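You operate a simulated robot arm through the tools that you are given. There is no shell and no other tool. Be economical: measure what you need, move in short steps, check, and stop when the job is done.

You are at the controls of a simulated two-armed robot. One attempt, no reset.

Task
Take the cap off the water bottle and lay it down on the top of the steel bench. Fetch the white bottle and stand it on the top of the sample table. Take the grey plastic tube on the top of the rewind table and put it away on the shelf 25. The order is free. Set down upright: white bottle.

Only the result counts: the job must be done as asked and must still hold three seconds after the hand-in. Knocking over, shifting, dropping, spilling or breaking anything else fails it. Lids that push on must go on centred and level and be pressed home; caps that screw on are set level and turned clockwise until they are tight.

Robot
Two 7-joint arms with two-finger parallel grippers on one trunk, on a base that drives. Base frame: it is fixed to the floor where the robot stands at the start and does not move with it; the origin is under the middle of the robot, x ahead of it, y to its left, z up; the surface under the hand at the start is at about z = 0.7. Units: m, degrees, N and s.
The left shoulder is at the start at [0.08, 0.131, 0.947], the right one opposite. With the tool pointing down near the work surface each hand reaches from about 0.38 to 0.84 m from the robot's upright axis, wherever it stands, measured 20 degrees to its own side. Places, roughly: grey plastic tube [-4.5, 2.5, 0.75]; shelf 25 [-0.2, -4.1, 1.5]; top of the sample table [-4.5, 1, 0.8]. Payload 1.57 kg a hand.
Tool frame (each hand has its own): the origin (TCP) lies between the finger pads and is the grasp point; the fingertips stand 0.03 m ahead of it; z points along the fingers, y is the line along which they close. The gripper opens to 0.11 m. The fingers are 0.024 m wide and 0.012 m thick; the gripper's body (0.048 by 0.112 m) begins 0.078 m behind the TCP.
Orientation is that of the tool frame in the base frame, as [roll, pitch, yaw] about the fixed x, y, z axes, in that order (R = Rz(yaw) Ry(pitch) Rx(roll)). With the fingers straight down and closing along the base's y, the tool's x points along the base's -x, its y along +y and its z along -z.

Tools
- The arms move only by the tool apply_moves. It takes "left_motion", "right_motion" or both (then of equal length, played together; a hand with none holds still); each is a list of rows, each a list of 6 numbers: the shift along the tool's x, y, z in units of 150 mm (1.0 is 150 mm), then the turn, a rotation vector about the tool's x, y, z in units of 90 degrees (1.0 is 90 degrees). In form: [[x, y, z, ax, ay, az], ...]. A call has 1 to 8 rows; each row is the pose to reach, as a shift and turn from the pose commanded when the call began, along the tool's axes at that moment. "left_gripper" and "right_gripper" are, for a hand that has rows, the finger opening in m, from 0 to 0.11, set as the call begins (left out, the last holds). A call with a number of a shift or a turn outside -1 to 1 is refused whole. A row lasts 0.2 s, in which the tool goes at most 0.05 m and 8.6 degrees; a call with a longer step from one row to the next is refused whole, and so is a gripper value outside its range. A pose out of reach is approached as far as the arm can. The call stops where the force on the tool passes 40 N (or 10 N more than at its start, if that is more) or the arm is blocked; 0.2 s more then pass. The fingers move at their own pace (about 0.108 m/s each) and stop on an object; they squeeze with about 29 N. The grip force told is the motor's: it shows also when the fingers shut on nothing. Time passes only in rows, and 0.2 s behind the last, so rows that repeat a pose let the fingers close. It gives the time, the measured TCP pose, the force on the tool (base axes), the opening and the grip force at its end, in the units of the frame above (readings bear some noise), with the torque about the TCP (base axes, N m) and any sound that the robot's microphone picked up, and new pictures: "pictures" is both (left out), scene, wrist or none (wrist: the cameras of the hands that moved).
- Cameras (640 x 400 px; columns grow to the right, rows downward): "scene" is now at [-0.0556, 0.014, 1.4109]; the picture's right is [0.17, -0.98, 0.00], its down [-0.63, -0.11, -0.77] and it looks along [0.76, 0.13, -0.64] (base axes); focal length 251 px, centre (320, 200). "left" rides on the left gripper at [0.07, -0.016, -0.141] in its tool frame; the picture's right is [0.23, 0.97, 0.00], its down [-0.86, 0.20, -0.48] and it looks along [-0.47, 0.11, 0.88] (tool axes); focal length 222 px, centre (320, 200). "right" rides on the right gripper at [0.07, 0.016, -0.141] in its tool frame; the picture's right is [-0.23, 0.97, 0.00], its down [-0.86, -0.20, -0.48] and it looks along [-0.47, -0.11, 0.88] (tool axes); focal length 222 px, centre (320, 200).
- roll_base(legs): drives the robot by 1 to 6 legs, each [ahead, left, turn to the left] in m, m and degrees, along the robot's own axes; the way and the turn of a leg run together, so that a leg with both is an arc; at most 1.5 m and 180 degrees a leg. The arms and the cameras ride along, it lands a little off, and it stops where it bumps. It gives what a move gives, and a new picture of the scene camera.
- aim_head(pan, tilt): turns the head with the scene camera to pan (to the left, within 109 degrees either way) and tilt (down, from -29 to 69), counted from straight ahead of the robot. It gives what a move gives, and a new picture of the scene camera.
- probe_pixels(camera, pixels): for up to 12 pixels [column, row] of the newest picture of that camera ("zoom" is the newest enlarged one), the place [x, y, z] in the base frame of the surface seen there, good to about 0.002 m. The clock stands still meanwhile.
- zoom(camera, box): a new picture of the part [left, top, right, bottom] of that camera's present view, enlarged. The clock stands still meanwhile.
- sign_off(): hands the job in; it is judged then, once.

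Work in short steps. Measure before you move; look again where a grasp or a placing could have gone wrong, and mend it. You have 110 turns and 260 pictures in all, those below and enlarged ones among them. Open the grippers and draw the arms clear of the work before you hand the job in, unless the task says otherwise; then end with one line.

The tools are called by a JSON object that holds its "name" and its "arguments". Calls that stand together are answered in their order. apply_moves: Moves the arms, as the interface text tells. Its arguments: {"type":"object","properties":{"left_motion":{"type":"array"},"left_gripper":{"type":"number"},"right_motion":{"type":"array"},"right_gripper":{"type":"number"},"pictures":{"type":"string","enum":["both","scene","wrist","none"]}},"required":[]} The other tools are called the same way: roll_base (legs) drives the base; aim_head (pan, tilt) turns the head that bears the scene camera; probe_pixels (camera, pixels) gives the place of the surface under pixels of a picture; zoom (camera, box) takes an enlarged picture of a part of a camera's view; sign_off () hands the job in.

At the start:

```text
time_s: 0.0
left_tcp_pos: [0.5165, 0.3338, 1.1404]
left_ee_rot: [179.9, 0.0, 180.0]
left_force: [0.2, -0.6, -0.8]
left_torque: [-0.02, 0.0, -0.01]
left_gripper_width: 0.1099
left_finger_force: 0.2
right_tcp_pos: [0.5628, -0.1774, 1.1105]
right_ee_rot: [179.9, 0.0, 180.0]
right_force: [-0.2, -0.5, -0.4]
right_torque: [0.02, -0.01, 0.01]
right_gripper_width: 0.11
right_finger_force: 0.0
robot x, y, heading: [0.002, 0.0, -0.3]
head pan, tilt: [9.9, 39.8]
```

scene: 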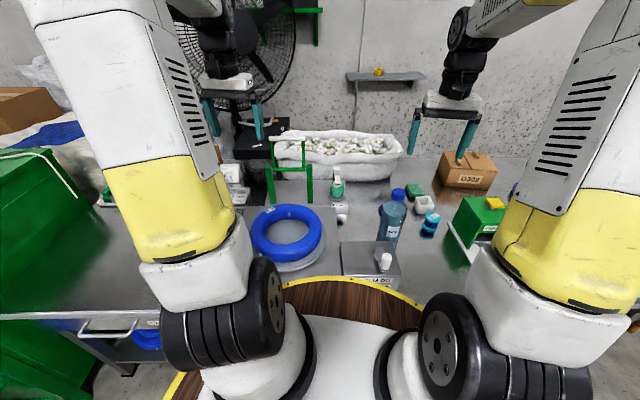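
right: 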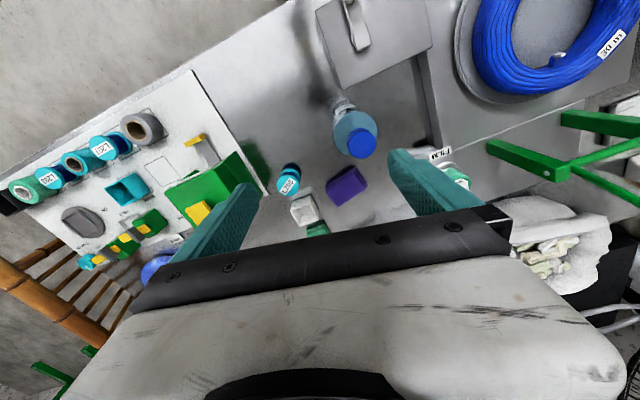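
left: 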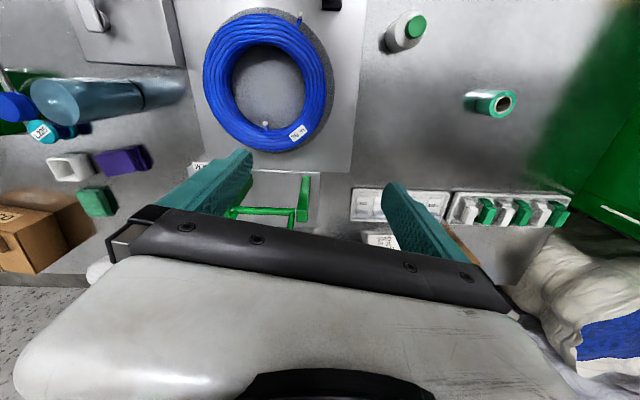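

The water bottle with blue cap is near scene (393,215); a white bottle with green cap appears in the left view near (405,32). I zoom in and probe.

{"name": "zoom", "arguments": {"camera": "scene", "box": [230, 150, 510, 300]}}

{"name": "probe_pixels", "arguments": {"camera": "right", "pixels": [[361, 143], [355, 120], [400, 100], [300, 80], [345, 185], [289, 180], [305, 210]]}}

{"name": "probe_pixels", "arguments": {"camera": "left", "pixels": [[415, 27], [392, 40], [360, 60], [495, 103], [505, 100], [10, 105], [60, 100], [265, 80]]}}

```text
2.29 times, centred on (370, 225) of scene
```

zoom: 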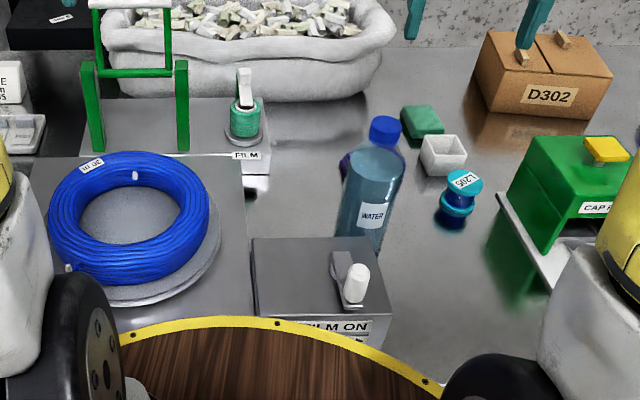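

```text
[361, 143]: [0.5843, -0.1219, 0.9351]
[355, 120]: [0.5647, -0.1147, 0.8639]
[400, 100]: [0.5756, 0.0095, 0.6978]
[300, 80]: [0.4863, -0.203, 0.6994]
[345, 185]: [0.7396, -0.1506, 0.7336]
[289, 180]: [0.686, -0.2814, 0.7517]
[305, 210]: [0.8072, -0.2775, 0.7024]
```

```text
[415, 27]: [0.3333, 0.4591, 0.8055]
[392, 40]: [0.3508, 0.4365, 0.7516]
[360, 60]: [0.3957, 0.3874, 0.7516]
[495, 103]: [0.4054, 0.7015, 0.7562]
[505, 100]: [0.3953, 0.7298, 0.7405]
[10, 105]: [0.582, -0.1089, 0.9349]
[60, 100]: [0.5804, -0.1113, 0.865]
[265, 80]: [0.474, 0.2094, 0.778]
```

Checking the white bottle and the water bottle closely.

{"name": "zoom", "arguments": {"camera": "left", "box": [340, 0, 520, 112]}}

{"name": "zoom", "arguments": {"camera": "right", "box": [280, 60, 460, 172]}}

{"name": "aim_head", "arguments": {"pan": 45, "tilt": 45}}

```text
3.56 times, centred on (430, 56) of left
```

zoom: 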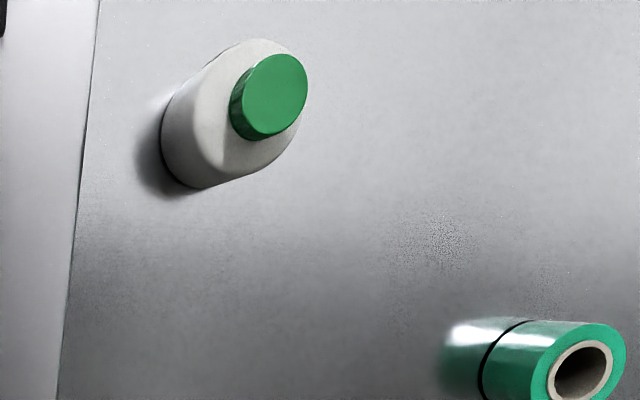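

```text
3.56 times, centred on (370, 116) of right
```

zoom: 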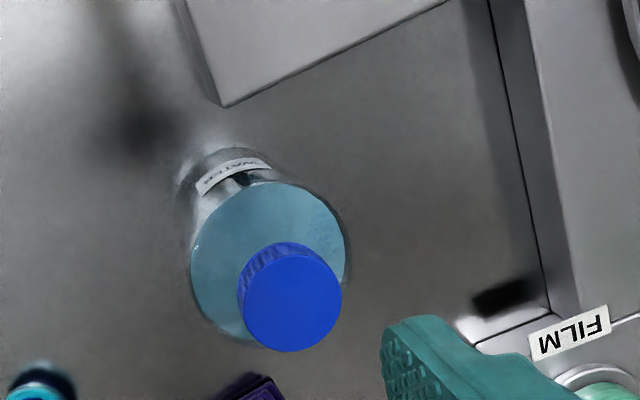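

```text
time_s: 1.0
left_tcp_pos: [0.5178, 0.3334, 1.1406]
left_ee_rot: [-180.0, 0.0, 180.0]
left_force: [0.7, -0.4, -0.4]
left_torque: [0.0, 0.04, 0.02]
left_gripper_width: 0.1101
left_finger_force: 0.1
right_tcp_pos: [0.5623, -0.1774, 1.1111]
right_ee_rot: [-179.9, 0.0, -180.0]
right_force: [0.3, 0.0, 0.7]
right_torque: [0.04, -0.03, -0.02]
right_gripper_width: 0.11
right_finger_force: 0.0
robot x, y, heading: [0.0022, 0.0014, 0.0]
head pan, tilt: [45.0, 45.0]
```

scene: 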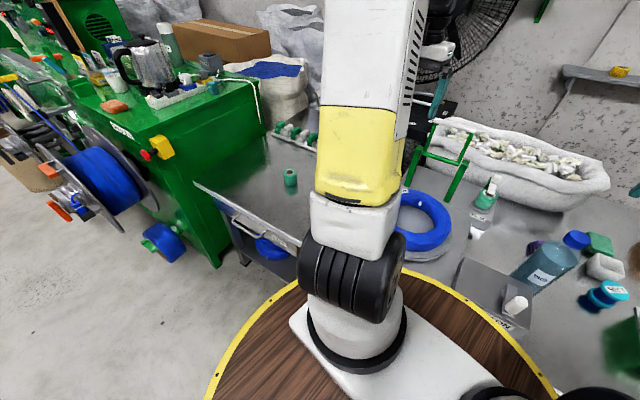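

I probe the cap's edges and the bottle in the right zoom, and the white bottle in the left camera.

{"name": "probe_pixels", "arguments": {"camera": "zoom", "pixels": [[293, 300], [250, 300], [336, 300], [292, 262], [292, 345], [240, 280], [260, 250], [210, 220], [200, 270], [335, 220], [300, 195], [255, 325]]}}

{"name": "probe_pixels", "arguments": {"camera": "left", "pixels": [[416, 27], [411, 27], [424, 27], [416, 19], [416, 35], [405, 35], [400, 40], [398, 47], [380, 30], [420, 60], [388, 30], [410, 13]]}}

```text
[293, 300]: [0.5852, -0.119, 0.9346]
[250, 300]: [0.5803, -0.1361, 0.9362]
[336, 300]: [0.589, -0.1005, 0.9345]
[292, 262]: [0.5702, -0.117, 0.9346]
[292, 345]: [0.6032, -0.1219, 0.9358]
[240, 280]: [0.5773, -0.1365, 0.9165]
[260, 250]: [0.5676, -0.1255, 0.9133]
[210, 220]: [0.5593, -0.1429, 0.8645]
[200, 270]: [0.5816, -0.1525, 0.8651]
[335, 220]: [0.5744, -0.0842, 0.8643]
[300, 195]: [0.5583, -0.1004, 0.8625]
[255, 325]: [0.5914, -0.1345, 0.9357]
```

```text
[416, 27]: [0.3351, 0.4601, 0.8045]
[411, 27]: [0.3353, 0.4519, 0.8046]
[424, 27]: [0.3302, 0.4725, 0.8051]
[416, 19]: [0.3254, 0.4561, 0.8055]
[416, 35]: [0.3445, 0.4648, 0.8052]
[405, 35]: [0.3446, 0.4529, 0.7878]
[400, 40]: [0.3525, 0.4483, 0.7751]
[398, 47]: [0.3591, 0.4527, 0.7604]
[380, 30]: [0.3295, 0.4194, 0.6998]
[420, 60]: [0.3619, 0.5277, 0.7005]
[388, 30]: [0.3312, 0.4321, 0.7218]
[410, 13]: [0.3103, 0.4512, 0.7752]
```

Cap centre ≈ (0.586, -0.119), top 0.935. I look back ahead to map obstacles around the water bottle before holding it with the left hand.

{"name": "aim_head", "arguments": {"pan": 0, "tilt": 48}}

```text
time_s: 2.1
left_tcp_pos: [0.5166, 0.3324, 1.1404]
left_ee_rot: [180.0, 0.0, -180.0]
left_force: [0.7, -0.1, -0.3]
left_torque: [-0.02, -0.01, 0.02]
left_gripper_width: 0.1098
left_finger_force: 0.0
right_tcp_pos: [0.5615, -0.1772, 1.1112]
right_ee_rot: [-179.9, 0.0, -180.0]
right_force: [0.2, -0.3, 1.3]
right_torque: [0.01, 0.0, -0.05]
right_gripper_width: 0.1099
right_finger_force: 0.0
robot x, y, heading: [-0.0035, 0.0019, 0.1]
head pan, tilt: [0.0, 48.0]
```

scene: 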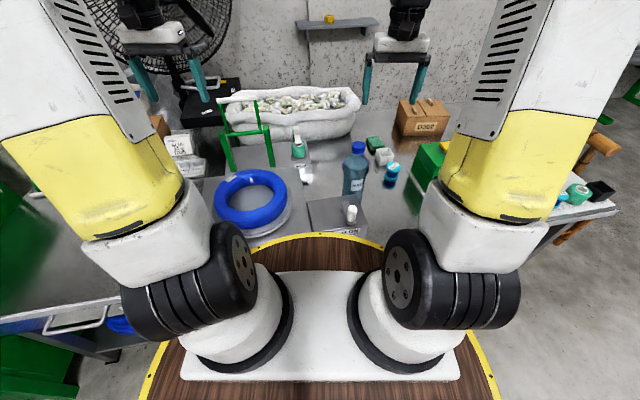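

Now I probe heights of the neighbours: knob box, coil, film holder, green frame, and the bottle's body.

{"name": "probe_pixels", "arguments": {"camera": "scene", "pixels": [[330, 205], [351, 209], [270, 185], [240, 185], [297, 137], [255, 102], [268, 128], [358, 147], [353, 185], [348, 168], [365, 172], [230, 170]]}}

{"name": "zoom", "arguments": {"camera": "scene", "box": [260, 120, 420, 220]}}

```text
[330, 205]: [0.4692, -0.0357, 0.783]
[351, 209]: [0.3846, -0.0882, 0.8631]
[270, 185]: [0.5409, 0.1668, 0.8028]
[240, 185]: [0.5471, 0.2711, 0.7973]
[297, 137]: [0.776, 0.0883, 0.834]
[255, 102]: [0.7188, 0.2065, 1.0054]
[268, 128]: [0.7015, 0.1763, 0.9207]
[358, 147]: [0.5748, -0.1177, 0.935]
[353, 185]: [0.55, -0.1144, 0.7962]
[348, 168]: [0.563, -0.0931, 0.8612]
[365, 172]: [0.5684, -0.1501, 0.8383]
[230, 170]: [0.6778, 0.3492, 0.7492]
```

```text
4.00 times, centred on (340, 170) of scene
```

zoom: 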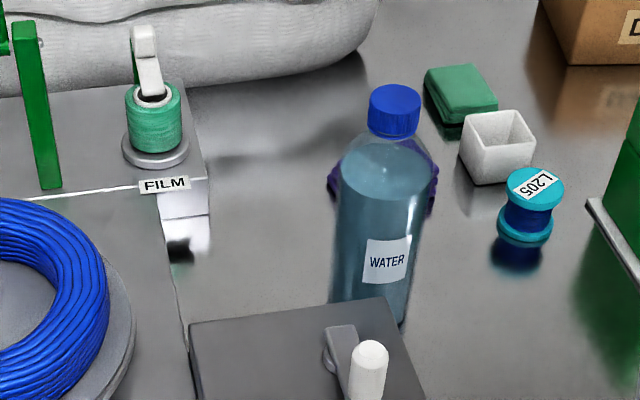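

Bottle body radius ≈0.036, obstacles beside it ≤0.80 high. I begin turning the left hand (yaw −60°) toward the bottle, with the right hand backing off.

{"name": "apply_moves", "arguments": {"left_motion": [[0.035, -0.143, 0, 0, 0, 0.095], [0.07, -0.286, 0, 0, 0, 0.19], [0.106, -0.429, 0, 0, 0, 0.286], [0.141, -0.571, 0, 0, 0, 0.381], [0.176, -0.714, 0, 0, 0, 0.476], [0.21, -0.857, 0, 0, 0, 0.571], [0.247, -1, 0, 0, 0, 0.667]], "right_motion": [[0, -0.1, -0.06, 0, 0, 0], [0, -0.2, -0.12, 0, 0, 0], [0, -0.3, -0.18, 0, 0, 0], [0, -0.4, -0.24, 0, 0, 0], [0, -0.5, -0.3, 0, 0, 0], [0, -0.53, -0.36, 0, 0, 0], [0, -0.533, -0.4, 0, 0, 0]], "pictures": "none"}}

{"name": "apply_moves", "arguments": {"left_motion": [[-0.113, -0.032, 0.086, 0, -0.087, 0], [-0.227, -0.065, 0.171, 0, -0.175, 0], [-0.34, -0.097, 0.257, 0, -0.262, 0], [-0.453, -0.13, 0.343, 0, -0.349, 0], [-0.566, -0.162, 0.429, 0, -0.437, 0], [-0.68, -0.195, 0.514, 0, -0.524, 0], [-0.793, -0.227, 0.6, 0, -0.611, 0]], "pictures": "both"}}

```text
time_s: 3.7
left_tcp_pos: [0.4811, 0.1834, 1.1403]
left_ee_rot: [180.0, 0.0, 119.9]
left_force: [-0.6, -0.5, 0.0]
left_torque: [0.01, 0.01, -0.03]
left_gripper_width: 0.1101
left_finger_force: 0.0
right_tcp_pos: [0.5622, -0.2561, 1.1708]
right_ee_rot: [180.0, 0.0, -180.0]
right_force: [-0.4, 0.0, 0.2]
right_torque: [0.0, 0.04, 0.02]
right_gripper_width: 0.1102
right_finger_force: 0.0
robot x, y, heading: [-0.0004, -0.0009, -0.1]
head pan, tilt: [0.0, 48.0]
```

```text
time_s: 5.3
left_tcp_pos: [0.5109, 0.0631, 1.0505]
left_ee_rot: [180.0, 55.0, 120.0]
left_force: [-0.3, -0.4, -0.8]
left_torque: [0.02, 0.02, 0.02]
left_gripper_width: 0.1101
left_finger_force: 0.1
right_tcp_pos: [0.5609, -0.2568, 1.171]
right_ee_rot: [179.9, 0.0, -179.9]
right_force: [-0.4, 0.3, -0.6]
right_torque: [0.0, -0.06, -0.03]
right_gripper_width: 0.11
right_finger_force: 0.0
robot x, y, heading: [0.0021, -0.001, 0.0]
head pan, tilt: [0.0, 48.0]
```

scene: 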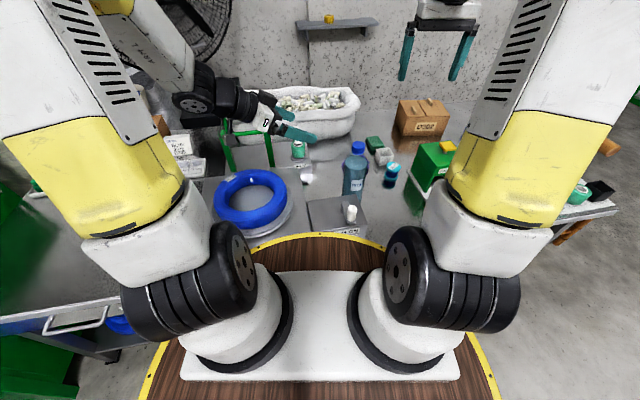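
left: 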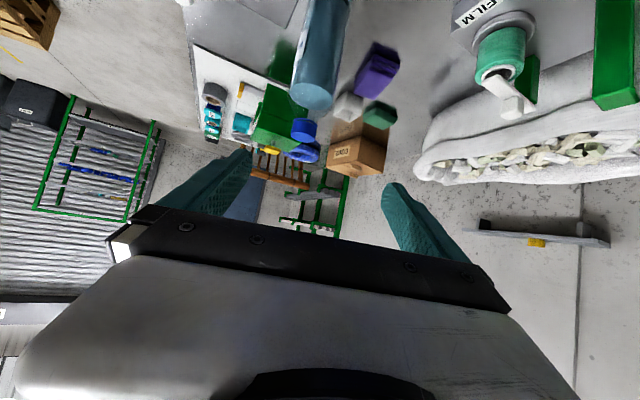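

Orientation is right. I go to the pre-grasp point 0.13 m behind the bottle axis and look.

{"name": "apply_moves", "arguments": {"left_motion": [[0.081, -0.035, 0.2, 0, 0, 0], [0.162, -0.07, 0.4, 0, 0, 0], [0.243, -0.105, 0.6, 0, 0, 0], [0.324, -0.14, 0.8, 0, 0, 0], [0.405, -0.175, 0.997, 0, 0, 0]], "pictures": "both"}}

```text
time_s: 6.5
left_tcp_pos: [0.5317, -0.0253, 0.9156]
left_ee_rot: [-180.0, 54.9, 120.0]
left_force: [-0.1, 0.9, 0.1]
left_torque: [-0.03, -0.03, -0.05]
left_gripper_width: 0.1101
left_finger_force: 0.1
right_tcp_pos: [0.5613, -0.2555, 1.1716]
right_ee_rot: [-180.0, 0.0, -179.9]
right_force: [-0.5, -0.1, 0.4]
right_torque: [-0.1, -0.03, -0.01]
right_gripper_width: 0.1101
right_finger_force: 0.1
robot x, y, heading: [0.0008, 0.0013, -0.2]
head pan, tilt: [0.0, 48.0]
```

scene: 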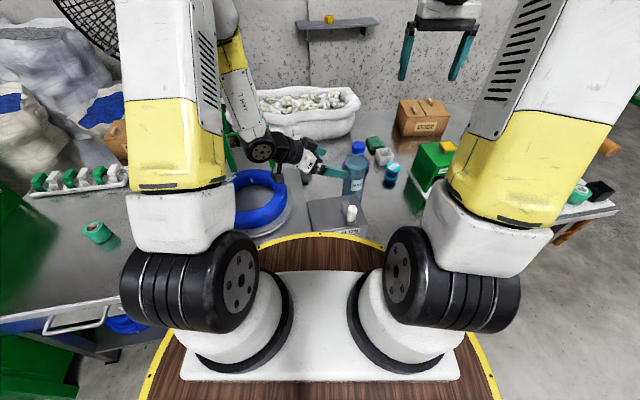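
left: 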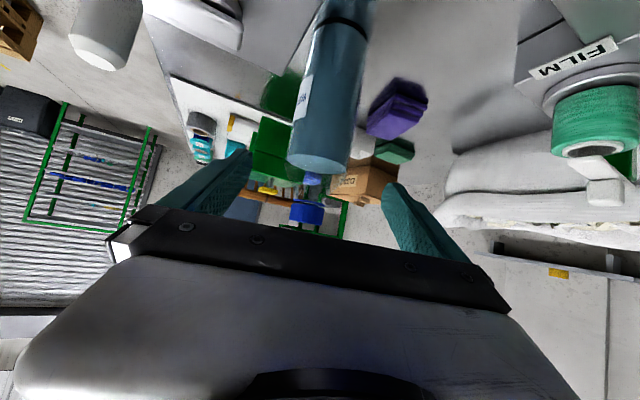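

Path looks aligned; I advance along the fingers to the bottle and look before closing.

{"name": "apply_moves", "arguments": {"left_motion": [[0, 0, 0.2, 0, 0, 0], [0, 0, 0.4, 0, 0, 0], [0, 0, 0.6, 0, 0, 0], [0, 0, 0.75, 0, 0, 0], [0, 0, 0.867, 0, 0, 0]], "pictures": "both"}}

{"name": "zoom", "arguments": {"camera": "scene", "box": [230, 110, 420, 229]}}

```text
time_s: 7.7
left_tcp_pos: [0.5843, -0.1178, 0.839]
left_ee_rot: [-180.0, 55.0, 120.0]
left_force: [-0.7, 0.3, -0.7]
left_torque: [0.01, 0.01, -0.02]
left_gripper_width: 0.1099
left_finger_force: 0.1
right_tcp_pos: [0.5611, -0.2559, 1.1691]
right_ee_rot: [180.0, -0.1, -179.9]
right_force: [0.3, 0.4, 0.9]
right_torque: [0.01, 0.0, -0.05]
right_gripper_width: 0.1099
right_finger_force: 0.0
robot x, y, heading: [0.0002, 0.0014, 0.1]
head pan, tilt: [0.0, 48.0]
```

scene: 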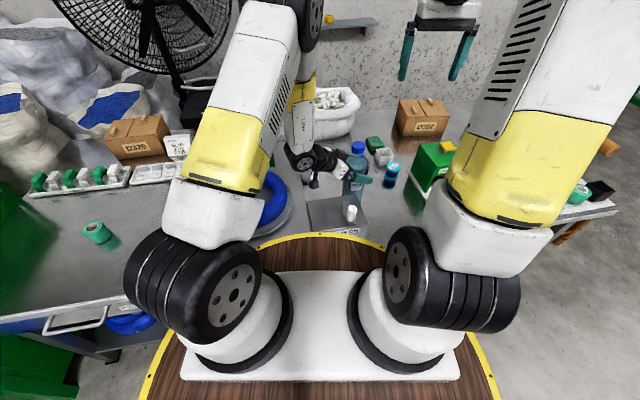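
left: 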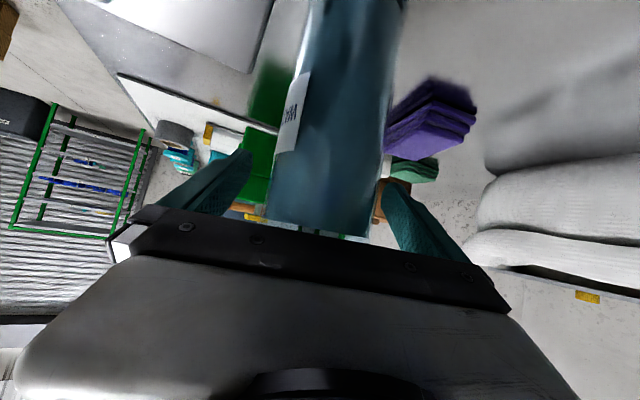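

```text
3.36 times, centred on (325, 170) of scene
```

zoom: 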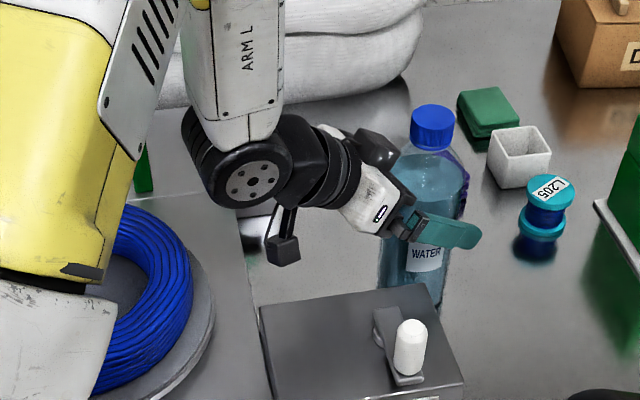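

Fingers straddle the bottle well. I close the left gripper while bringing the right hand above the cap.

{"name": "apply_moves", "arguments": {"left_gripper": 0.0, "left_motion": [[0, 0, 0, 0, 0, 0], [0, 0, 0, 0, 0, 0], [0, 0, 0, 0, 0, 0], [0, 0, 0, 0, 0, 0], [0, 0, 0, 0, 0, 0], [0, 0, 0, 0, 0, 0]], "right_gripper": 0.06, "right_motion": [[-0.03, 0.15, 0, 0, 0, 0], [-0.06, 0.35, 0, 0, 0, 0], [-0.1, 0.55, 0, 0, 0, 0], [-0.13, 0.75, 0, 0, 0, 0], [-0.163, 0.9, 0.2, 0, 0, 0], [-0.163, 0.913, 0.45, 0, 0, 0]], "pictures": "both"}}

{"name": "zoom", "arguments": {"camera": "scene", "box": [230, 60, 450, 197]}}

```text
time_s: 9.1
left_tcp_pos: [0.5836, -0.1186, 0.8395]
left_ee_rot: [180.0, 55.0, 119.9]
left_force: [2.8, 2.2, 2.5]
left_torque: [0.1, 0.0, -0.03]
left_gripper_width: 0.0716
left_finger_force: 28.4
right_tcp_pos: [0.585, -0.1204, 1.1023]
right_ee_rot: [180.0, 0.0, -180.0]
right_force: [-0.8, 0.4, -0.1]
right_torque: [0.02, -0.03, 0.01]
right_gripper_width: 0.0597
right_finger_force: 0.1
robot x, y, heading: [0.002, 0.0004, -0.1]
head pan, tilt: [0.0, 48.0]
```

scene: 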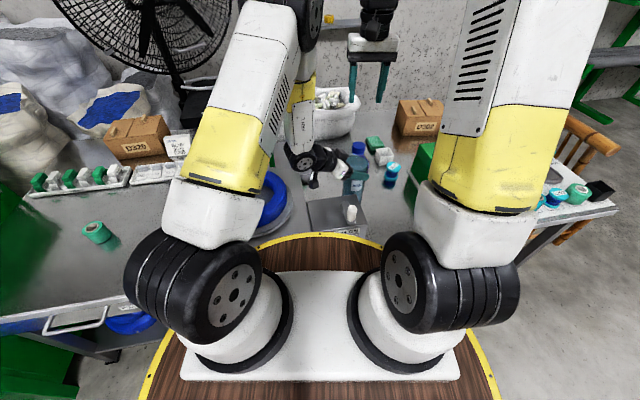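
right: 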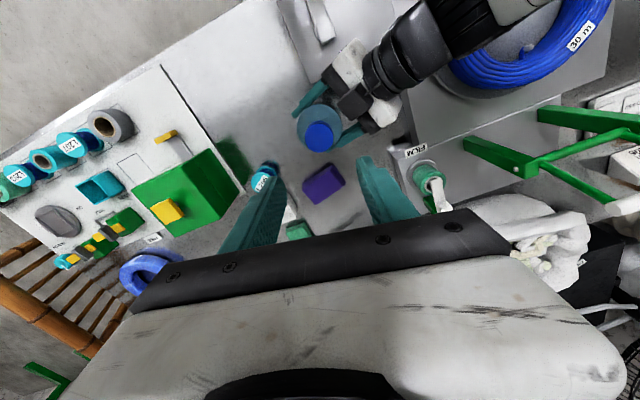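
left: 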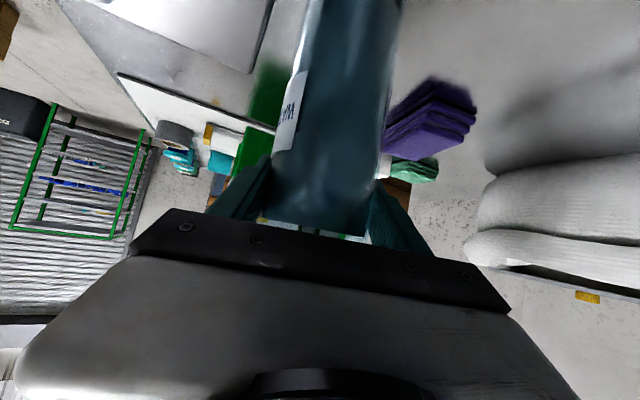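

```text
2.91 times, centred on (340, 128) of scene
```

zoom: 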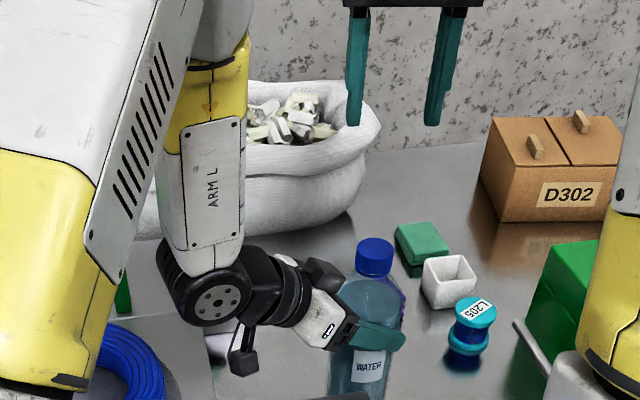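

Bottle is gripped (0.0716 wide, 28 N). I re-measure the cap in the right picture at (320,136).

{"name": "probe_pixels", "arguments": {"camera": "right", "pixels": [[320, 135], [308, 135], [332, 135], [320, 125], [320, 146], [312, 122], [362, 130], [390, 105], [420, 50], [350, 100]]}}

```text
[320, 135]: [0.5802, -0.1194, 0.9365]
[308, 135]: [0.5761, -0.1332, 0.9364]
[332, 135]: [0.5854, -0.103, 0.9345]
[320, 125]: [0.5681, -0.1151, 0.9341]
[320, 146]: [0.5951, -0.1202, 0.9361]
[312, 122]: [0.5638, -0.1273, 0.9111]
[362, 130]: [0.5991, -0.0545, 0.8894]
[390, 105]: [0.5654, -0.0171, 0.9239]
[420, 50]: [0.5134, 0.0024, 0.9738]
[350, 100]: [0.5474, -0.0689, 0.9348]
```

Cap centre ≈(0.584,-0.119). I lower the right hand over it in two calls.

{"name": "apply_moves", "arguments": {"right_motion": [[0, 0, 0.25, 0, 0, 0], [0, 0.007, 0.5, 0, 0, 0], [0.0, 0.007, 0.75, 0, 0, 0], [0.007, 0.007, 0.9, 0, 0, 0]], "pictures": "none"}}

{"name": "apply_moves", "arguments": {"right_motion": [[0, 0, 0.14, 0, 0, 0], [0, 0, 0.28, 0, 0, 0]], "pictures": "wrist"}}

{"name": "zoom", "arguments": {"camera": "scene", "box": [270, 90, 430, 190]}}

```text
time_s: 10.1
left_tcp_pos: [0.5835, -0.1193, 0.8388]
left_ee_rot: [-180.0, 55.0, 120.0]
left_force: [0.2, 0.7, 2.1]
left_torque: [0.02, 0.05, -0.02]
left_gripper_width: 0.0713
left_finger_force: 28.7
right_tcp_pos: [0.5848, -0.118, 0.968]
right_ee_rot: [180.0, -0.1, 180.0]
right_force: [0.4, 0.3, 0.1]
right_torque: [0.02, -0.01, 0.02]
right_gripper_width: 0.0601
right_finger_force: 0.1
robot x, y, heading: [-0.0005, -0.0007, 0.0]
head pan, tilt: [0.0, 48.0]
```

```text
time_s: 10.7
left_tcp_pos: [0.5837, -0.1192, 0.8404]
left_ee_rot: [179.9, 55.0, 120.0]
left_force: [0.7, 0.3, 1.4]
left_torque: [-0.05, 0.03, -0.03]
left_gripper_width: 0.0716
left_finger_force: 29.6
right_tcp_pos: [0.5854, -0.1181, 0.927]
right_ee_rot: [180.0, -0.1, 179.9]
right_force: [0.0, -0.3, 0.2]
right_torque: [-0.01, 0.02, 0.01]
right_gripper_width: 0.0599
right_finger_force: 0.0
robot x, y, heading: [-0.0005, -0.0013, -0.3]
head pan, tilt: [0.0, 48.0]
```

right: 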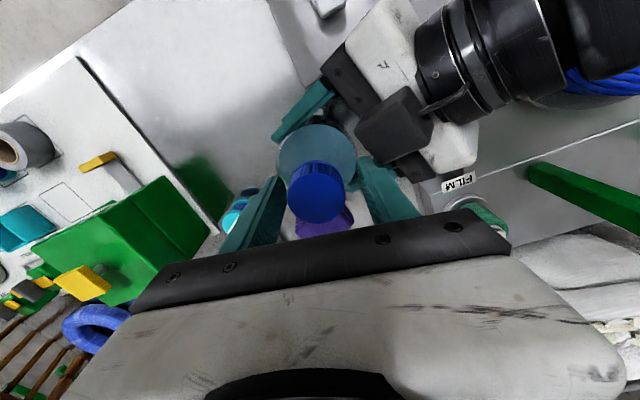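

```text
4.00 times, centred on (350, 140) of scene
```

zoom: 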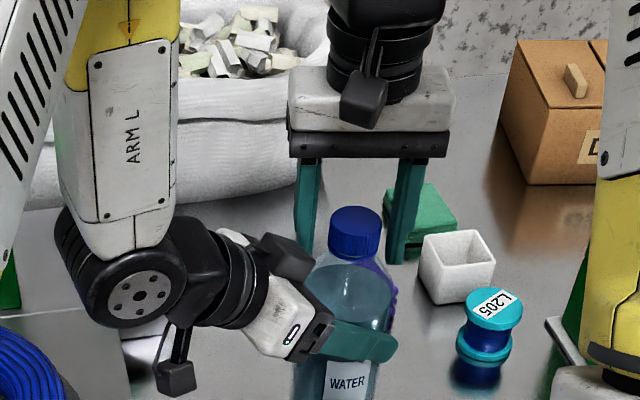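

Fingers flank the cap. I close the right gripper on it.

{"name": "apply_moves", "arguments": {"right_gripper": 0.0, "right_motion": [[0, 0, 0, 0, 0, 0], [0, 0, 0, 0, 0, 0], [0, 0, 0, 0, 0, 0]], "pictures": "none"}}

{"name": "apply_moves", "arguments": {"right_motion": [[0, 0, 0, 0, 0, -0.09], [0, 0, 0, 0, 0, -0.18], [0, 0, 0, 0, 0, -0.27], [0, 0, 0, 0, 0, -0.36], [0, 0, 0, 0, 0, -0.45], [0, 0, 0, 0, 0, -0.54], [0, 0, 0, 0, 0, -0.63], [0, 0, 0, 0, 0, -0.72]], "pictures": "both"}}

{"name": "zoom", "arguments": {"camera": "scene", "box": [270, 90, 430, 190]}}

```text
time_s: 11.5
left_tcp_pos: [0.5843, -0.1177, 0.8389]
left_ee_rot: [-180.0, 54.9, 120.1]
left_force: [-0.2, 7.4, 0.6]
left_torque: [-1.1, 0.22, 0.29]
left_gripper_width: 0.0718
left_finger_force: 29.5
right_tcp_pos: [0.5851, -0.1204, 0.9284]
right_ee_rot: [-179.9, 0.1, 179.9]
right_force: [-1.8, -13.5, 14.5]
right_torque: [-0.52, -0.01, -0.3]
right_gripper_width: 0.0449
right_finger_force: 29.4
robot x, y, heading: [0.0029, -0.0039, 0.0]
head pan, tilt: [0.0, 48.0]
```

```text
time_s: 12.1
left_tcp_pos: [0.5845, -0.1172, 0.8401]
left_ee_rot: [180.0, 55.0, 120.2]
left_force: [-1.3, 1.7, 4.3]
left_torque: [0.38, 0.69, -0.03]
left_gripper_width: 0.0717
left_finger_force: 29.1
right_tcp_pos: [0.5862, -0.1177, 0.9295]
right_ee_rot: [-179.9, 0.3, -168.8]
right_force: [-3.9, -2.3, 10.6]
right_torque: [-0.05, 0.09, 0.11]
right_gripper_width: 0.0417
right_finger_force: 29.2
robot x, y, heading: [-0.0008, 0.0035, 0.1]
head pan, tilt: [0.0, 48.0]
stopped in row 2 (right hand): the force on the tool passed its limit at 41 N (the readings are from after the stop); the commanded pose is now the measured one
```

scene: 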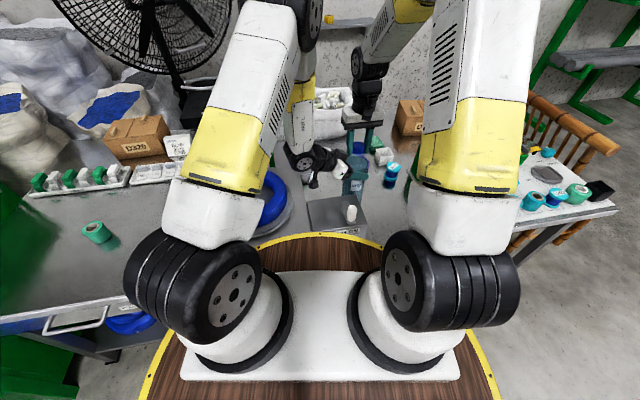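
right: 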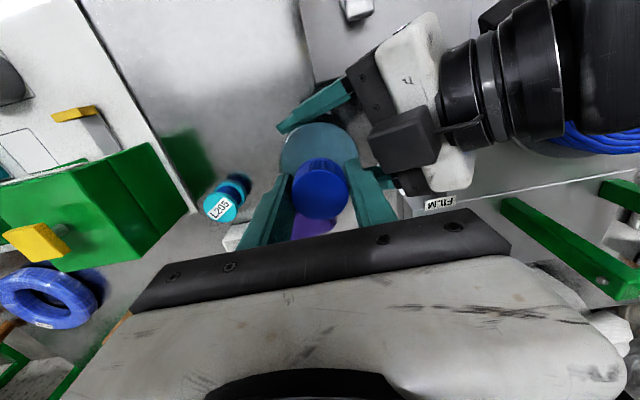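

```text
4.00 times, centred on (350, 140) of scene
```

zoom: 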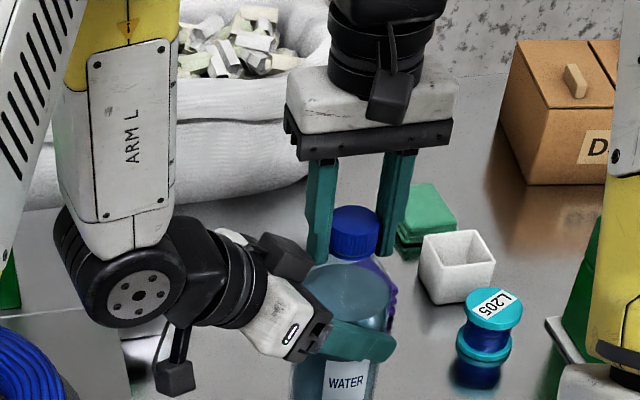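

Width 0.042–0.045 with an upward push: the tips caught the bottle's shoulder below the cap. I open, raise 14 mm and re-grip.

{"name": "apply_moves", "arguments": {"right_gripper": 0.06, "right_motion": [[0, 0, 0, 0, 0, 0], [0, 0, 0, 0, 0, 0], [0.013, -0.007, -0.05, 0, 0, 0.06], [0.013, -0.007, -0.09, 0, 0, 0.12]], "pictures": "none"}}

{"name": "apply_moves", "arguments": {"right_gripper": 0.0, "right_motion": [[0, 0, 0, 0, 0, 0], [0, 0, 0, 0, 0, 0], [0, 0, 0, 0, 0, 0]], "pictures": "wrist"}}

```text
time_s: 13.1
left_tcp_pos: [0.5845, -0.1181, 0.8397]
left_ee_rot: [-180.0, 54.9, 120.1]
left_force: [-3.4, -1.0, 9.1]
left_torque: [0.17, 0.17, 0.02]
left_gripper_width: 0.0712
left_finger_force: 28.9
right_tcp_pos: [0.5853, -0.1219, 0.943]
right_ee_rot: [-180.0, 0.3, -179.5]
right_force: [0.4, -0.7, 0.4]
right_torque: [-0.04, 0.02, 0.01]
right_gripper_width: 0.0598
right_finger_force: 0.1
robot x, y, heading: [-0.0012, -0.0024, 0.2]
head pan, tilt: [0.0, 48.0]
```

```text
time_s: 13.9
left_tcp_pos: [0.5852, -0.1176, 0.8404]
left_ee_rot: [179.9, 55.0, 120.1]
left_force: [1.5, -7.0, 7.3]
left_torque: [0.28, 0.0, -0.02]
left_gripper_width: 0.0714
left_finger_force: 29.5
right_tcp_pos: [0.5852, -0.1212, 0.9436]
right_ee_rot: [180.0, 0.2, -179.5]
right_force: [-0.8, 4.0, -0.1]
right_torque: [0.11, -0.01, 0.0]
right_gripper_width: 0.0379
right_finger_force: 28.9
robot x, y, heading: [-0.0035, 0.0006, -0.0]
head pan, tilt: [0.0, 48.0]
```

right: 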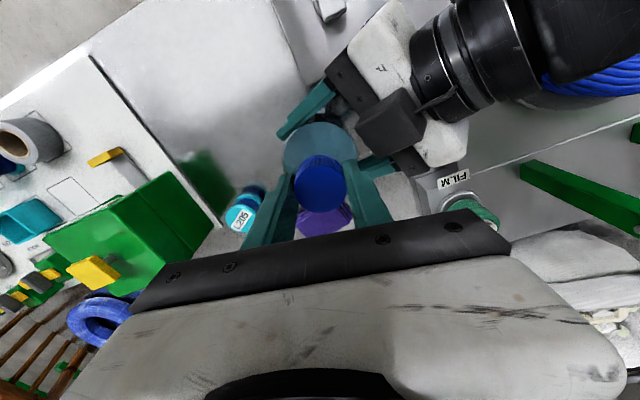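

Now 0.0379 wide: a clean cap grip. I turn counter-clockwise (viewed from above), 65°.

{"name": "apply_moves", "arguments": {"right_motion": [[0, 0, 0, 0, 0, -0.09], [0, 0, 0, 0, 0, -0.18], [0, 0, 0, 0, 0, -0.27], [0, 0, 0, 0, 0, -0.36], [0, 0, 0, 0, 0, -0.45], [0, 0, 0, 0, 0, -0.54], [0, 0, 0, 0, 0, -0.63], [0, 0, 0, 0, 0, -0.72]], "pictures": "wrist"}}

```text
time_s: 15.7
left_tcp_pos: [0.5851, -0.117, 0.8398]
left_ee_rot: [-179.9, 55.0, 120.1]
left_force: [-7.1, -2.8, 13.8]
left_torque: [-0.36, -0.91, -0.05]
left_gripper_width: 0.0716
left_finger_force: 29.2
right_tcp_pos: [0.5856, -0.1212, 0.9436]
right_ee_rot: [-179.7, 0.1, -114.7]
right_force: [8.8, -0.1, 1.2]
right_torque: [0.01, -0.16, -0.05]
right_gripper_width: 0.0379
right_finger_force: 28.9
robot x, y, heading: [0.0002, 0.002, 0.1]
head pan, tilt: [0.0, 48.0]
```

right: 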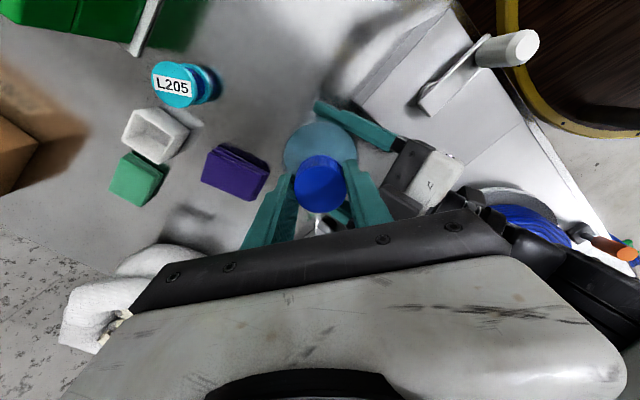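

It turned freely. I continue the turn another 60°.

{"name": "apply_moves", "arguments": {"right_motion": [[0, 0, 0, 0, 0, -0.09], [0, 0, 0, 0, 0, -0.18], [0, 0, 0, 0, 0, -0.27], [0, 0, 0, 0, 0, -0.36], [0, 0, 0, 0, 0, -0.45], [0, 0, 0, 0, 0, -0.54], [0, 0, 0, 0, 0, -0.63], [0, 0, 0, 0, 0, -0.72]], "pictures": "wrist"}}

{"name": "zoom", "arguments": {"camera": "right", "box": [240, 110, 400, 210]}}

```text
time_s: 17.5
left_tcp_pos: [0.5846, -0.1172, 0.8392]
left_ee_rot: [-180.0, 55.0, 120.2]
left_force: [-20.1, 4.3, 18.4]
left_torque: [0.2, -0.55, -0.04]
left_gripper_width: 0.0715
left_finger_force: 28.7
right_tcp_pos: [0.5842, -0.1203, 0.9431]
right_ee_rot: [-179.8, -0.2, -49.9]
right_force: [19.3, -3.1, 7.6]
right_torque: [-0.04, -0.33, -0.02]
right_gripper_width: 0.0378
right_finger_force: 29.2
robot x, y, heading: [-0.0005, 0.0024, 0.0]
head pan, tilt: [0.0, 48.0]
```

right: 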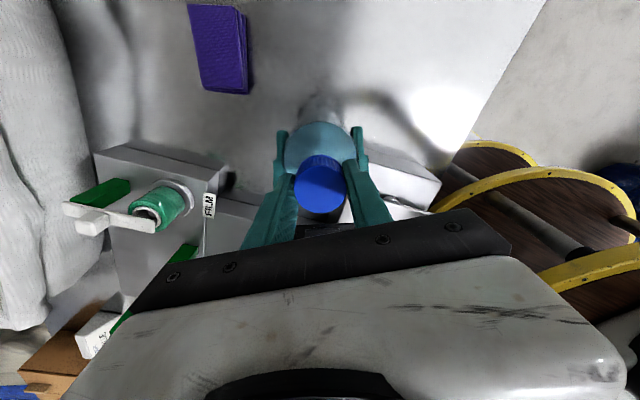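

```text
4.00 times, centred on (320, 160) of right
```

zoom: 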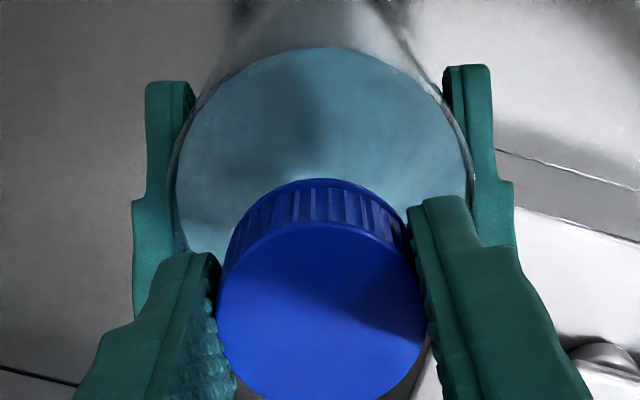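

Turned ~130°, some side load built up (19 N). I release to relax, return the hand and check whether the cap has risen.

{"name": "apply_moves", "arguments": {"right_gripper": 0.06, "right_motion": [[0, 0, 0, 0, 0, 0], [0, 0, 0, 0, 0, 0], [0, 0, 0, 0, 0, 0.09], [0, 0, 0, 0, 0, 0.18], [0, 0, 0, 0, 0, 0.27], [0, 0, 0, 0, 0, 0.36], [0, 0, 0, 0, 0, 0.45], [0, 0, 0, 0, 0, 0.54]], "pictures": "none"}}

{"name": "apply_moves", "arguments": {"right_motion": [[0, 0, 0, 0, 0, 0.09], [0, 0, 0, 0, 0, 0.18], [0, 0, 0, 0, 0, 0.27], [0, 0, 0, 0, 0, 0.36], [0, 0, 0, 0, 0, 0.45], [0, 0, 0, 0, 0, 0.54], [0, 0, 0, 0, 0, 0.63], [0, 0, 0, 0, 0, 0.72]], "pictures": "wrist"}}

{"name": "zoom", "arguments": {"camera": "right", "box": [240, 110, 400, 210]}}

```text
time_s: 19.3
left_tcp_pos: [0.585, -0.1174, 0.8388]
left_ee_rot: [-179.9, 54.9, 120.2]
left_force: [3.2, -0.1, 3.7]
left_torque: [0.2, -0.25, -0.01]
left_gripper_width: 0.0717
left_finger_force: 29.1
right_tcp_pos: [0.5844, -0.1208, 0.9418]
right_ee_rot: [-179.8, 0.0, -98.7]
right_force: [-0.8, -0.1, -0.4]
right_torque: [0.02, 0.03, 0.01]
right_gripper_width: 0.0599
right_finger_force: 0.1
robot x, y, heading: [0.0008, 0.0024, -0.0]
head pan, tilt: [0.0, 48.0]
```

```text
time_s: 21.1
left_tcp_pos: [0.585, -0.1173, 0.8392]
left_ee_rot: [179.9, 54.9, 120.2]
left_force: [2.0, 2.3, 4.0]
left_torque: [0.33, -0.13, 0.01]
left_gripper_width: 0.0715
left_finger_force: 29.1
right_tcp_pos: [0.584, -0.1194, 0.9431]
right_ee_rot: [-179.9, 0.2, -163.5]
right_force: [-0.3, -0.1, -0.9]
right_torque: [0.01, 0.05, -0.04]
right_gripper_width: 0.0599
right_finger_force: 0.1
robot x, y, heading: [-0.0002, -0.0017, 0.2]
head pan, tilt: [0.0, 48.0]
```

right: 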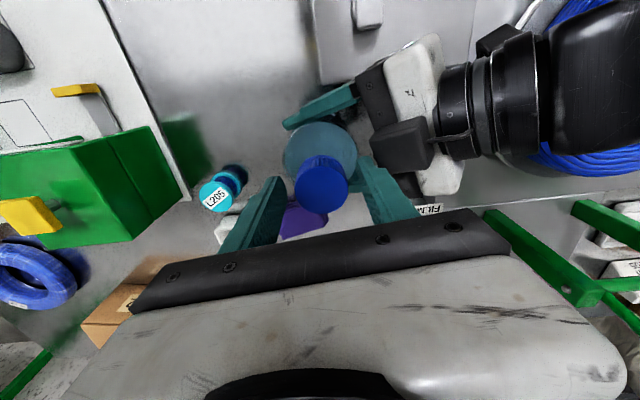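

```text
4.00 times, centred on (320, 160) of right
```

zoom: 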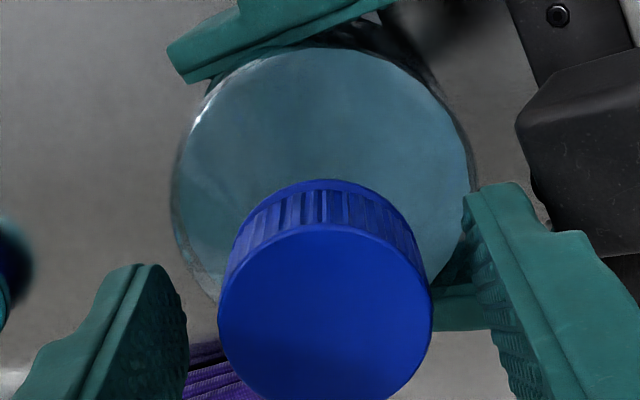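

I probe the cap top to see its height and centre now.

{"name": "probe_pixels", "arguments": {"camera": "zoom", "pixels": [[325, 310], [225, 310], [425, 310], [325, 230], [325, 390], [325, 200]]}}

```text
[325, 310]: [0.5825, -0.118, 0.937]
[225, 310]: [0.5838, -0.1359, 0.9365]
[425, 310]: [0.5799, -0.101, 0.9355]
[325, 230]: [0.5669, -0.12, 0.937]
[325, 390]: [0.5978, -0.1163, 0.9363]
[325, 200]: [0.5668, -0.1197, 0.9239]
```

Cap has risen about 1.5 mm, so it's unscrewing. I grip again and turn another ~130°, rising slightly with the thread.

{"name": "apply_moves", "arguments": {"right_gripper": 0.0, "right_motion": [[0, 0.008, 0, 0, 0, 0], [0, 0.008, 0, 0, 0, 0], [0, 0.008, 0, 0, 0, 0]], "pictures": "none"}}

{"name": "apply_moves", "arguments": {"right_motion": [[0, 0, 0, 0, 0, -0.09], [0, 0, 0, 0, 0, -0.18], [0, 0, 0, 0, 0, -0.27], [0, 0, -0.002, 0, 0, -0.36], [0, 0, -0.003, 0, 0, -0.45], [0, 0, -0.004, 0, 0, -0.54], [0, 0, -0.005, 0, 0, -0.63], [0, 0, -0.006, 0, 0, -0.72]], "pictures": "none"}}

{"name": "apply_moves", "arguments": {"right_motion": [[0, 0, 0, 0, 0, -0.09], [0, 0, 0, 0, 0, -0.18], [0, 0, 0, 0, 0, -0.27], [0, 0, -0.002, 0, 0, -0.36], [0, 0, -0.003, 0, 0, -0.45], [0, 0, -0.004, 0, 0, -0.54], [0, 0, -0.005, 0, 0, -0.6]], "pictures": "none"}}

```text
time_s: 21.9
left_tcp_pos: [0.5843, -0.1179, 0.839]
left_ee_rot: [-179.9, 54.9, 120.2]
left_force: [-0.6, 3.2, 2.9]
left_torque: [-0.31, -0.2, -0.01]
left_gripper_width: 0.0713
left_finger_force: 29.0
right_tcp_pos: [0.5851, -0.1209, 0.9424]
right_ee_rot: [-179.9, 0.1, -163.4]
right_force: [1.1, -3.6, -0.7]
right_torque: [-0.08, -0.01, 0.0]
right_gripper_width: 0.038
right_finger_force: 28.9
robot x, y, heading: [0.0004, 0.006, 0.1]
head pan, tilt: [0.0, 48.0]
```

```text
time_s: 23.7
left_tcp_pos: [0.5841, -0.1161, 0.8386]
left_ee_rot: [180.0, 54.8, 120.1]
left_force: [-13.6, 14.3, 10.9]
left_torque: [-0.28, -0.62, -0.01]
left_gripper_width: 0.0714
left_finger_force: 28.9
right_tcp_pos: [0.5852, -0.1203, 0.9435]
right_ee_rot: [-179.7, 0.0, -98.4]
right_force: [12.0, -12.0, -0.9]
right_torque: [-0.26, -0.18, 0.01]
right_gripper_width: 0.0382
right_finger_force: 29.1
robot x, y, heading: [0.0011, -0.0033, -0.0]
head pan, tilt: [0.0, 48.0]
```

```text
time_s: 25.3
left_tcp_pos: [0.5842, -0.1186, 0.8388]
left_ee_rot: [180.0, 54.8, 120.1]
left_force: [-16.1, 13.6, 10.6]
left_torque: [0.13, -0.56, 0.09]
left_gripper_width: 0.0714
left_finger_force: 28.5
right_tcp_pos: [0.5828, -0.119, 0.9446]
right_ee_rot: [-179.9, -0.2, -44.4]
right_force: [13.5, -9.2, -1.1]
right_torque: [-0.16, -0.25, -0.18]
right_gripper_width: 0.0379
right_finger_force: 28.7
robot x, y, heading: [0.0042, 0.0035, 0.0]
head pan, tilt: [0.0, 48.0]
```

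About 250° turned in total. I try a gentle 6 mm pull up to see whether the cap is free.

{"name": "apply_moves", "arguments": {"right_motion": [[0, 0, -0.01, 0, 0, 0], [0, 0, -0.02, 0, 0, 0]], "pictures": "none"}}

```text
time_s: 25.9
left_tcp_pos: [0.585, -0.1196, 0.8406]
left_ee_rot: [-179.8, 55.1, 120.3]
left_force: [-10.8, 5.1, 6.9]
left_torque: [-0.46, -0.65, 0.02]
left_gripper_width: 0.0717
left_finger_force: 29.1
right_tcp_pos: [0.5838, -0.1179, 0.9468]
right_ee_rot: [-179.9, -0.1, -44.4]
right_force: [9.0, -5.4, -9.6]
right_torque: [-0.08, -0.1, -0.01]
right_gripper_width: 0.0383
right_finger_force: 29.2
robot x, y, heading: [0.0018, 0.0011, -0.1]
head pan, tilt: [0.0, 48.0]
```

It still resists (−9.6 N). Another cycle: release, turn back, re-grip and turn on.

{"name": "apply_moves", "arguments": {"right_gripper": 0.06, "right_motion": [[0, 0, 0, 0, 0, 0], [0, 0, 0, 0, 0, 0], [0, 0, 0, 0, 0, 0.09], [0, 0, 0, 0, 0, 0.18], [0, 0, 0, 0, 0, 0.27], [0, 0, 0, 0, 0, 0.36], [0, 0, 0, 0, 0, 0.45], [0, 0, 0, 0, 0, 0.54]], "pictures": "none"}}

{"name": "apply_moves", "arguments": {"right_motion": [[0, 0, 0, 0, 0, 0.09], [0, 0, 0, 0, 0, 0.18], [0, 0, 0, 0, 0, 0.27], [0, 0, 0, 0, 0, 0.36], [0, 0, 0, 0, 0, 0.45], [0, 0, 0, 0, 0, 0.54], [0, 0, 0, 0, 0, 0.63], [0, 0, 0, 0, 0, 0.72]], "pictures": "wrist"}}

{"name": "zoom", "arguments": {"camera": "right", "box": [240, 110, 400, 210]}}

{"name": "probe_pixels", "arguments": {"camera": "right", "pixels": [[321, 187], [300, 187], [342, 187], [321, 170], [321, 203]]}}

```text
time_s: 27.7
left_tcp_pos: [0.585, -0.117, 0.8403]
left_ee_rot: [180.0, 54.9, 120.3]
left_force: [1.9, -2.2, 5.5]
left_torque: [0.15, -0.05, -0.06]
left_gripper_width: 0.0715
left_finger_force: 29.1
right_tcp_pos: [0.585, -0.1185, 0.9474]
right_ee_rot: [-179.9, 0.0, -93.3]
right_force: [0.3, 0.2, 0.3]
right_torque: [0.01, -0.02, 0.0]
right_gripper_width: 0.06
right_finger_force: 0.0
robot x, y, heading: [-0.0003, 0.0008, -0.2]
head pan, tilt: [0.0, 48.0]
```

```text
time_s: 29.5
left_tcp_pos: [0.584, -0.1171, 0.8394]
left_ee_rot: [180.0, 54.9, 120.2]
left_force: [2.2, 0.9, 7.5]
left_torque: [0.45, -0.06, -0.04]
left_gripper_width: 0.0716
left_finger_force: 29.1
right_tcp_pos: [0.5837, -0.1191, 0.948]
right_ee_rot: [-179.9, 0.2, -158.1]
right_force: [-0.3, 0.1, 0.6]
right_torque: [0.01, -0.05, -0.01]
right_gripper_width: 0.0601
right_finger_force: 0.1
robot x, y, heading: [0.0023, -0.0019, -0.2]
head pan, tilt: [0.0, 48.0]
```

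right: 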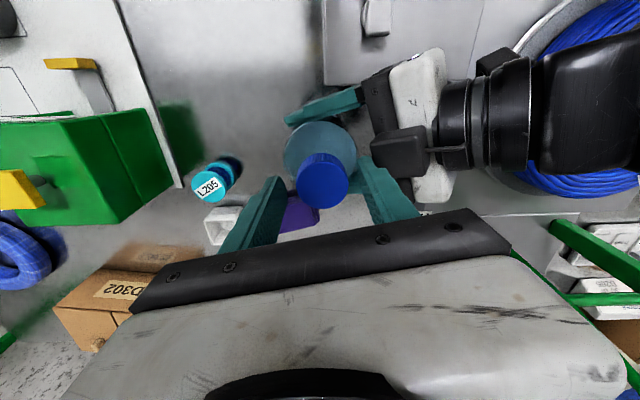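

```text
4.00 times, centred on (320, 160) of right
```

zoom: 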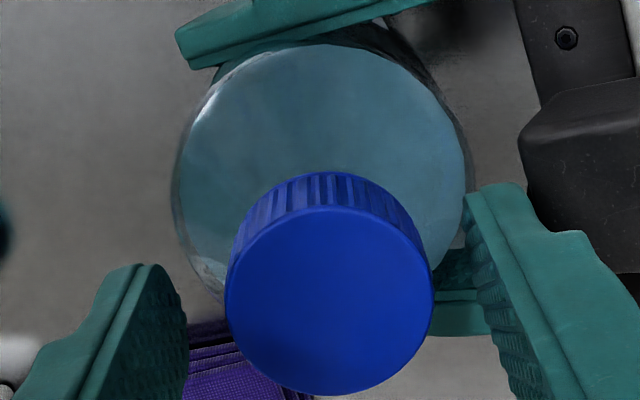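

```text
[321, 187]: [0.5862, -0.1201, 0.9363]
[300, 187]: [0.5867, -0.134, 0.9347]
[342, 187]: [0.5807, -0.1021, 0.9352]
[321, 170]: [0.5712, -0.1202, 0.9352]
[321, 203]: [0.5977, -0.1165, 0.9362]
```

I check the left view to see whether the bottle itself rotated (label earlier at left (290,125)).

{"name": "zoom", "arguments": {"camera": "left", "box": [160, 0, 480, 200]}}

```text
2.00 times, centred on (320, 100) of left
```

zoom: 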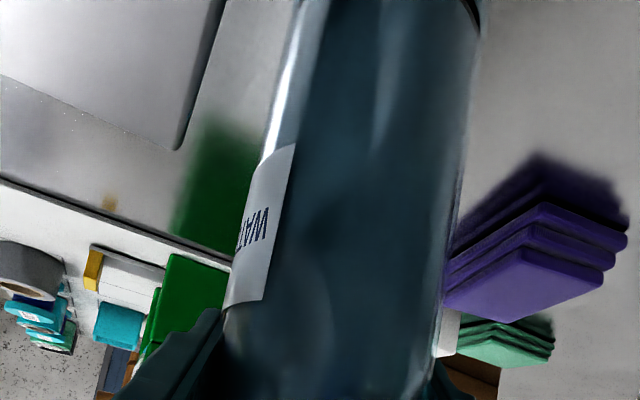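

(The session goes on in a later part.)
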